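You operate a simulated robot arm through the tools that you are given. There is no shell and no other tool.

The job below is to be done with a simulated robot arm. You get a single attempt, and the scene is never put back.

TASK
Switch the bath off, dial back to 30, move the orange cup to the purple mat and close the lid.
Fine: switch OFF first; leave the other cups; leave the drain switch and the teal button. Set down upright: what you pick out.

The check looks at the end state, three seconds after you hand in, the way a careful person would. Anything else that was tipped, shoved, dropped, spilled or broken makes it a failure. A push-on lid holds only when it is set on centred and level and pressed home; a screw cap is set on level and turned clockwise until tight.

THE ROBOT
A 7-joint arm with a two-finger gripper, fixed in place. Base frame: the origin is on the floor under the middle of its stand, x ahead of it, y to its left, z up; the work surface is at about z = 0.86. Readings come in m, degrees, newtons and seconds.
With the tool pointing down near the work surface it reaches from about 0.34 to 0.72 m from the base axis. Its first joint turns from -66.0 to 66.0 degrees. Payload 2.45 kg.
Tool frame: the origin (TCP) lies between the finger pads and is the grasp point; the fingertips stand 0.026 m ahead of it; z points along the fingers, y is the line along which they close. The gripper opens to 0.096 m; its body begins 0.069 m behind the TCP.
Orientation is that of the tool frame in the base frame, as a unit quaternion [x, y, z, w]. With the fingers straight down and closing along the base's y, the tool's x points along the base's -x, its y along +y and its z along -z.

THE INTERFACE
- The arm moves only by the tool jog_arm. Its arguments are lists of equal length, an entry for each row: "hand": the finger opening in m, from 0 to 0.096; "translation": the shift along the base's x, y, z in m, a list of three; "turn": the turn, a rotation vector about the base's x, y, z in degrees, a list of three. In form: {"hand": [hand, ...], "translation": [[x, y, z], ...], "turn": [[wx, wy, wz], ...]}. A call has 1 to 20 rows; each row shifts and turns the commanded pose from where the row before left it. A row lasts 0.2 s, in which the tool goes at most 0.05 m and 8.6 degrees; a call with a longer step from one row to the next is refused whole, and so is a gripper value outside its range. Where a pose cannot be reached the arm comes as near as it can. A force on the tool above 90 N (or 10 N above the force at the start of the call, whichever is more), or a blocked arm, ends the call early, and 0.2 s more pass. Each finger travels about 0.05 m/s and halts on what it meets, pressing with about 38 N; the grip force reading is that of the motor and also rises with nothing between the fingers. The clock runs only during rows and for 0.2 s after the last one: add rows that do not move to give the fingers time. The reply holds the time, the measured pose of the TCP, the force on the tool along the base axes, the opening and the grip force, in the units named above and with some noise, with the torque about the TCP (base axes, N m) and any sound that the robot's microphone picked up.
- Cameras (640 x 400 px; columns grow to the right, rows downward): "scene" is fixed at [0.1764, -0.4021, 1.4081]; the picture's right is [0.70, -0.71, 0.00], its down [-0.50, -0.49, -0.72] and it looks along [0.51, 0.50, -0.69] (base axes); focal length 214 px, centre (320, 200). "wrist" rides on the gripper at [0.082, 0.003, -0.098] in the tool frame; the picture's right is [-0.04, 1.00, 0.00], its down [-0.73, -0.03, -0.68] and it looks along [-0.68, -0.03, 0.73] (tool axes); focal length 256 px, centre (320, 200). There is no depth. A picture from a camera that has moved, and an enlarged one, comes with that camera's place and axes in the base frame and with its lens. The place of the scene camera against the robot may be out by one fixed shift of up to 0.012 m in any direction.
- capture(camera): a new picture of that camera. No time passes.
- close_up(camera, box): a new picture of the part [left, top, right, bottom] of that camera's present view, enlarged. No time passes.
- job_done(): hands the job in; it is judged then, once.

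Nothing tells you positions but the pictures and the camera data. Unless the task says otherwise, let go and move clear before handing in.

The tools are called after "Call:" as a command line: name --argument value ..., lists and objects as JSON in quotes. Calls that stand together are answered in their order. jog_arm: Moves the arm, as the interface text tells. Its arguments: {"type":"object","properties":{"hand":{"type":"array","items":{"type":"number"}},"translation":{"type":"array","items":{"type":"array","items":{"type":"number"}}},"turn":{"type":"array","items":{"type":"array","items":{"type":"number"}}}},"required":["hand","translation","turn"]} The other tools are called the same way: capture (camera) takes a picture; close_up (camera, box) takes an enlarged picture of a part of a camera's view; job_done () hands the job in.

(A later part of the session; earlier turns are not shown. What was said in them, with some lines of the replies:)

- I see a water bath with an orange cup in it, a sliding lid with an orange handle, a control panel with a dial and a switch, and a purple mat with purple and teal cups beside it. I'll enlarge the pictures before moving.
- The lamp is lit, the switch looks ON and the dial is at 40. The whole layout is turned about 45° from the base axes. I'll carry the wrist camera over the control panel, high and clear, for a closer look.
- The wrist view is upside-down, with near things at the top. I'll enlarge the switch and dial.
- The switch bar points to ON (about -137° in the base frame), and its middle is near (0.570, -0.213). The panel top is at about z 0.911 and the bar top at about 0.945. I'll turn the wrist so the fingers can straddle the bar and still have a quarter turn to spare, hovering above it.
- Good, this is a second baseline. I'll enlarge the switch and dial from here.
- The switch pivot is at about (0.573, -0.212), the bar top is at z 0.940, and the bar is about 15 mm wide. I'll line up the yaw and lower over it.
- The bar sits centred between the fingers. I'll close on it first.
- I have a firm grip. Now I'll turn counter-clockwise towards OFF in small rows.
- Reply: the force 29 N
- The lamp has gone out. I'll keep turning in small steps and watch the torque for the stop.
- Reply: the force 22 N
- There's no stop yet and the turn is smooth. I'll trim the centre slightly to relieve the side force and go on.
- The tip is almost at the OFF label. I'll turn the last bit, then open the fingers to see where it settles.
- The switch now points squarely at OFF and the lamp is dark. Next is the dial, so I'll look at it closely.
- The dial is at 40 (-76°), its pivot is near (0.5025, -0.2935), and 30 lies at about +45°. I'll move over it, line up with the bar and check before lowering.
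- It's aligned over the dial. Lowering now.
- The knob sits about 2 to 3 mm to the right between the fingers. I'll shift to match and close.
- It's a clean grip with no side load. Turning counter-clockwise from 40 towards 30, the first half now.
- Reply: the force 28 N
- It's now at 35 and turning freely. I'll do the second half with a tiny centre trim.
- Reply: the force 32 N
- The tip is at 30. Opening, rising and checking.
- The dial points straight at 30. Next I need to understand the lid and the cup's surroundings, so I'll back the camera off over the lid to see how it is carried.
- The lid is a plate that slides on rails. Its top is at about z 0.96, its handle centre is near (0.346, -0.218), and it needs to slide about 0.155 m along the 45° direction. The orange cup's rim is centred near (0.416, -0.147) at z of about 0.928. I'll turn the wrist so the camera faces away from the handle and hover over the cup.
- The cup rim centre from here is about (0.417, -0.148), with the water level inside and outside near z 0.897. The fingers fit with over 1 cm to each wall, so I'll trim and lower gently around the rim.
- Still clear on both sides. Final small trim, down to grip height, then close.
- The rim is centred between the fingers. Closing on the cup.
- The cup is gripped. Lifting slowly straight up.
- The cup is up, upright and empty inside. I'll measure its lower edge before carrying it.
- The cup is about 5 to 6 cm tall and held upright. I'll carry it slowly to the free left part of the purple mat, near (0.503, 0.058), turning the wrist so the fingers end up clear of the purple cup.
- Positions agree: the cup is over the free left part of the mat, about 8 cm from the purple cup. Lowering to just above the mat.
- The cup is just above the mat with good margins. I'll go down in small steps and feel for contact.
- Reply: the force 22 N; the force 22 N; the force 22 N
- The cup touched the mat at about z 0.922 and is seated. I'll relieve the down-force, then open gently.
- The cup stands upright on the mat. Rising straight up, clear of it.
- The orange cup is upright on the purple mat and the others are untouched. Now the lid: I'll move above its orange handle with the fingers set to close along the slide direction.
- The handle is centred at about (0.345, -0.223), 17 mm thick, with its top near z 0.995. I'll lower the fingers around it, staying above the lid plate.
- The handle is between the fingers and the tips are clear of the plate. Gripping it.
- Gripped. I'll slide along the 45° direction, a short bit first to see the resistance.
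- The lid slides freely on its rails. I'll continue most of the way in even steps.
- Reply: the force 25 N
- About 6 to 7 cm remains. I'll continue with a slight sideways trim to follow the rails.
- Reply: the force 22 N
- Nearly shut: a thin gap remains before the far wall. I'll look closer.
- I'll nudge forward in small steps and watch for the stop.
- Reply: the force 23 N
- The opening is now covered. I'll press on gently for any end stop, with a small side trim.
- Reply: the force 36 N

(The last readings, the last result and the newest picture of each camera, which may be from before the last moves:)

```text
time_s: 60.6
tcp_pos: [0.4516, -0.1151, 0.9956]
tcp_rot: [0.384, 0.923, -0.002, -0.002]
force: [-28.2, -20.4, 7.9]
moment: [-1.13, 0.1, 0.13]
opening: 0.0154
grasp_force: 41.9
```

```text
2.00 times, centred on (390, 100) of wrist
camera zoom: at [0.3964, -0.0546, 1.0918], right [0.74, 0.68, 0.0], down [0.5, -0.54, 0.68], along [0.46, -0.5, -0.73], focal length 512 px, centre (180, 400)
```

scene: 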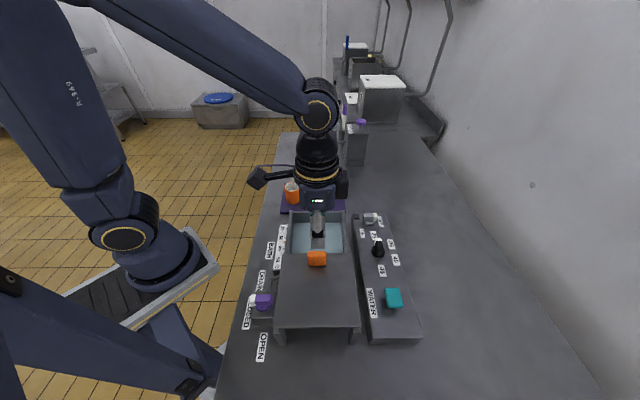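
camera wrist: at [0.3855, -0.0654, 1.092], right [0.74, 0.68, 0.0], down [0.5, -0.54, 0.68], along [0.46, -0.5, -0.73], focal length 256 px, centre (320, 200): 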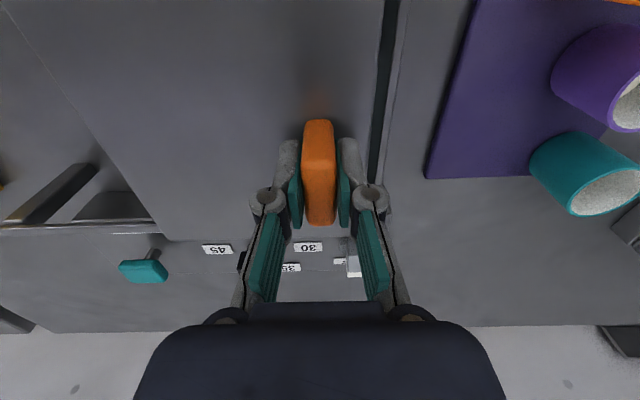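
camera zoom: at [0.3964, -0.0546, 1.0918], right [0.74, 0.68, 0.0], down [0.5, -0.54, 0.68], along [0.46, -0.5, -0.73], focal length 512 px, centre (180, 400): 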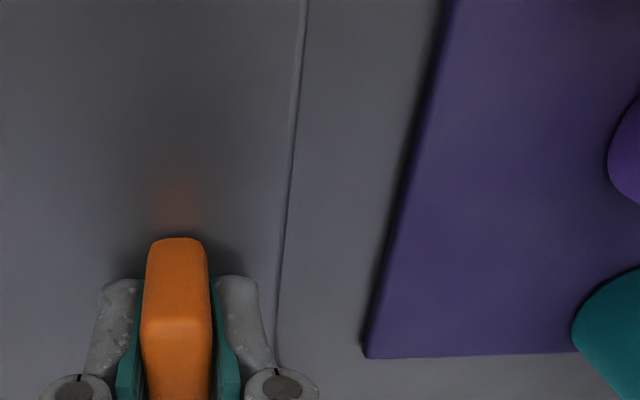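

The resistance jumped to about 35 N with no further motion, so the lid is against its stop, fully closed. I'll relax the push, release and rise.

Call:
jog_arm --hand '[0.008, 0.008]' --translation '[[-0.0015, -0.0015, 0], [0, 0, 0]]' --turn '[[0, 0, 0], [0, 0, 0]]'

Call:
jog_arm --hand '[0.016, 0.022, 0.03, 0.04, 0.05, 0.05]' --translation '[[0, 0, 0], [0, 0, 0], [0, 0, 0], [0, 0, 0], [0, 0, 0], [0, 0, 0]]' --turn '[[0, 0, 0], [0, 0, 0], [0, 0, 0], [0, 0, 0], [0, 0, 0], [0, 0, 0]]'

Call:
capture --camera "wrist"

```text
time_s: 61.2
tcp_pos: [0.4513, -0.1156, 0.9947]
tcp_rot: [0.384, 0.923, -0.002, 0.0]
force: [-17.6, -22.4, -1.1]
moment: [0.21, 1.14, 0.05]
opening: 0.0159
grasp_force: 41.3
```

```text
time_s: 62.6
tcp_pos: [0.4527, -0.1131, 0.9955]
tcp_rot: [0.383, 0.924, 0.001, 0.0]
force: [0.5, 0.3, -0.7]
moment: [0.0, 0.02, 0.0]
opening: 0.0502
grasp_force: 0.0
```

```text
taken
camera wrist: at [0.3965, -0.0532, 1.0918], right [0.74, 0.68, 0.0], down [0.5, -0.54, 0.68], along [0.46, -0.5, -0.73], focal length 256 px, centre (320, 200)
```

wrist: 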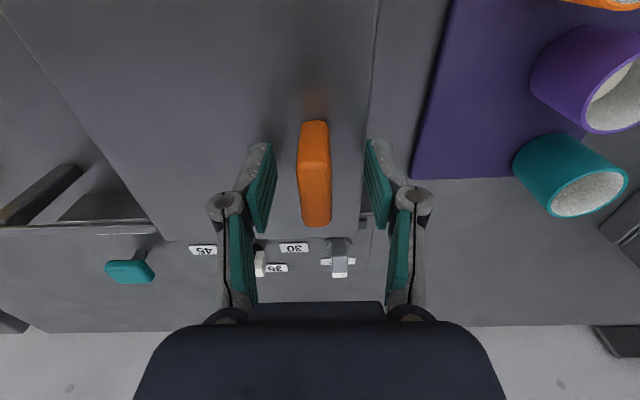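

Released cleanly. I'll rise straight up, back away, and check everything.

Call:
jog_arm --hand '[0.05, 0.05, 0.05, 0.05, 0.05, 0.05, 0.05, 0.05]' --translation '[[0, 0, 0.01], [0, 0, 0.03], [0, 0, 0.04], [0, 0, 0.045], [-0.01, 0.01, 0.045], [-0.02, 0.02, 0.04], [-0.02, 0.02, 0.02], [0, 0, 0]]' --turn '[[0, 0, 0], [0, 0, 0], [0, 0, 0], [0, 0, 0], [0, 0, 0], [0, 0, 0], [0, 0, 0], [0, 0, 0]]'

Call:
capture --camera "wrist"

Call:
capture --camera "scene"

Call:
close_up --camera "scene" --box '[240, 160, 440, 350]'

```text
time_s: 64.4
tcp_pos: [0.4023, -0.0623, 1.2228]
tcp_rot: [0.382, 0.924, 0.001, -0.001]
force: [0.0, -0.2, -0.1]
moment: [0.01, -0.01, 0.02]
opening: 0.05
grasp_force: 0.2
```

```text
taken
camera wrist: at [0.3461, -0.0021, 1.3203], right [0.74, 0.68, 0.0], down [0.5, -0.54, 0.68], along [0.46, -0.5, -0.73], focal length 256 px, centre (320, 200)
```

wrist: 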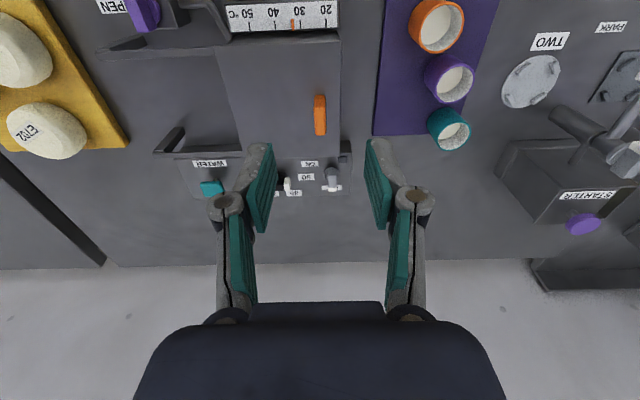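

```text
taken
```

scene: 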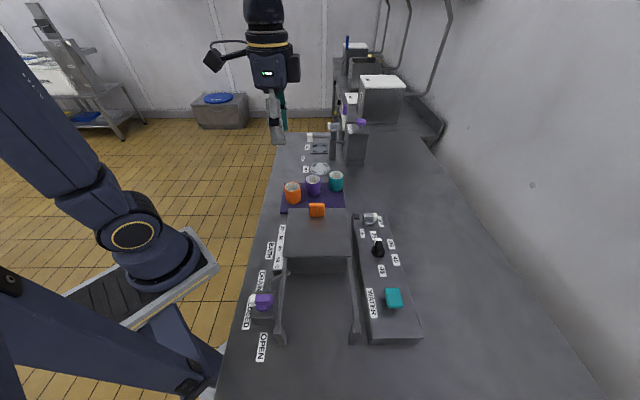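

```text
2.11 times, centred on (340, 255) of scene
camera zoom: at [0.1764, -0.4021, 1.4081], right [0.7, -0.71, 0.0], down [-0.5, -0.49, -0.72], along [0.51, 0.5, -0.69], focal length 452 px, centre (278, 84)
```

zoom: 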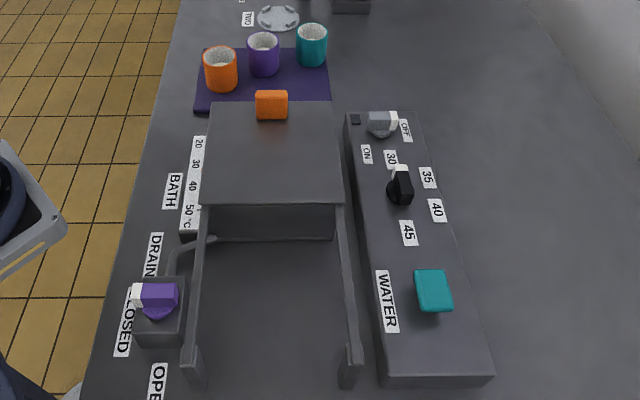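

The lid now covers the bath fully. I'll take last close-ups of the switch, dial, lid edges and cups.

Call:
close_up --camera "scene" --box '[345, 205, 415, 275]'

Call:
close_up --camera "scene" --box '[270, 165, 370, 275]'

Call:
close_up --camera "wrist" --box '[180, 0, 500, 200]'

```text
5.71 times, centred on (380, 240) of scene
camera zoom: at [0.1764, -0.4021, 1.4081], right [0.7, -0.71, 0.0], down [-0.5, -0.49, -0.72], along [0.51, 0.5, -0.69], focal length 1226 px, centre (-23, -29)
```

zoom: 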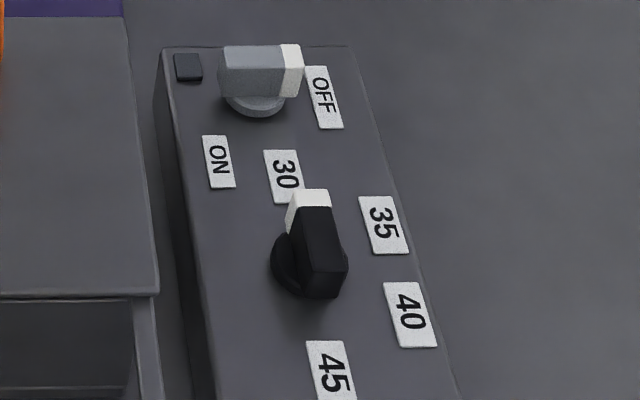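

```text
3.64 times, centred on (320, 220) of scene
camera zoom: at [0.1764, -0.4021, 1.4081], right [0.7, -0.71, 0.0], down [-0.5, -0.49, -0.72], along [0.51, 0.5, -0.69], focal length 780 px, centre (320, 127)
```

zoom: 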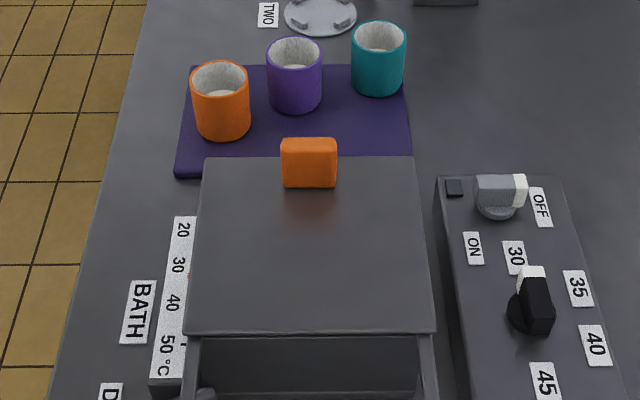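

```text
2.00 times, centred on (340, 100) of wrist
camera zoom: at [0.3461, -0.0021, 1.3203], right [0.74, 0.68, 0.0], down [0.5, -0.54, 0.68], along [0.46, -0.5, -0.73], focal length 512 px, centre (280, 400)
```

zoom: 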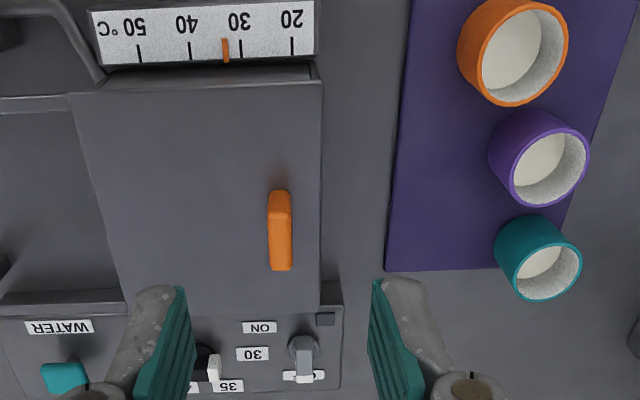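

The switch is at OFF with its lamp dark, and the dial is at 30. The orange cup stands upright on the purple mat, the lid is against its stop over the bath, and nothing else has moved. The arm is clear, so I'm handing in.

Call:
job_done

```text
The job is handed in.
```

I've handed the job in, with all four steps done in the order you asked. These are my own checks from the final pictures; I haven't seen the judge's result.

- **Switch:** turned first. It points at OFF and the lamp is dark.
- **Dial:** turned from 40 back to 30, pointing straight at the 30 label. The bath's temperature mark was last seen just above 30 and still falling.
- **Orange cup:** standing upright on the free left part of the purple mat, clear of the purple cup.
- **Lid:** slid over the bath until it met its stop, then released.

The purple and teal cups, the drain switch and the teal button were left alone. The gripper is open and well clear.
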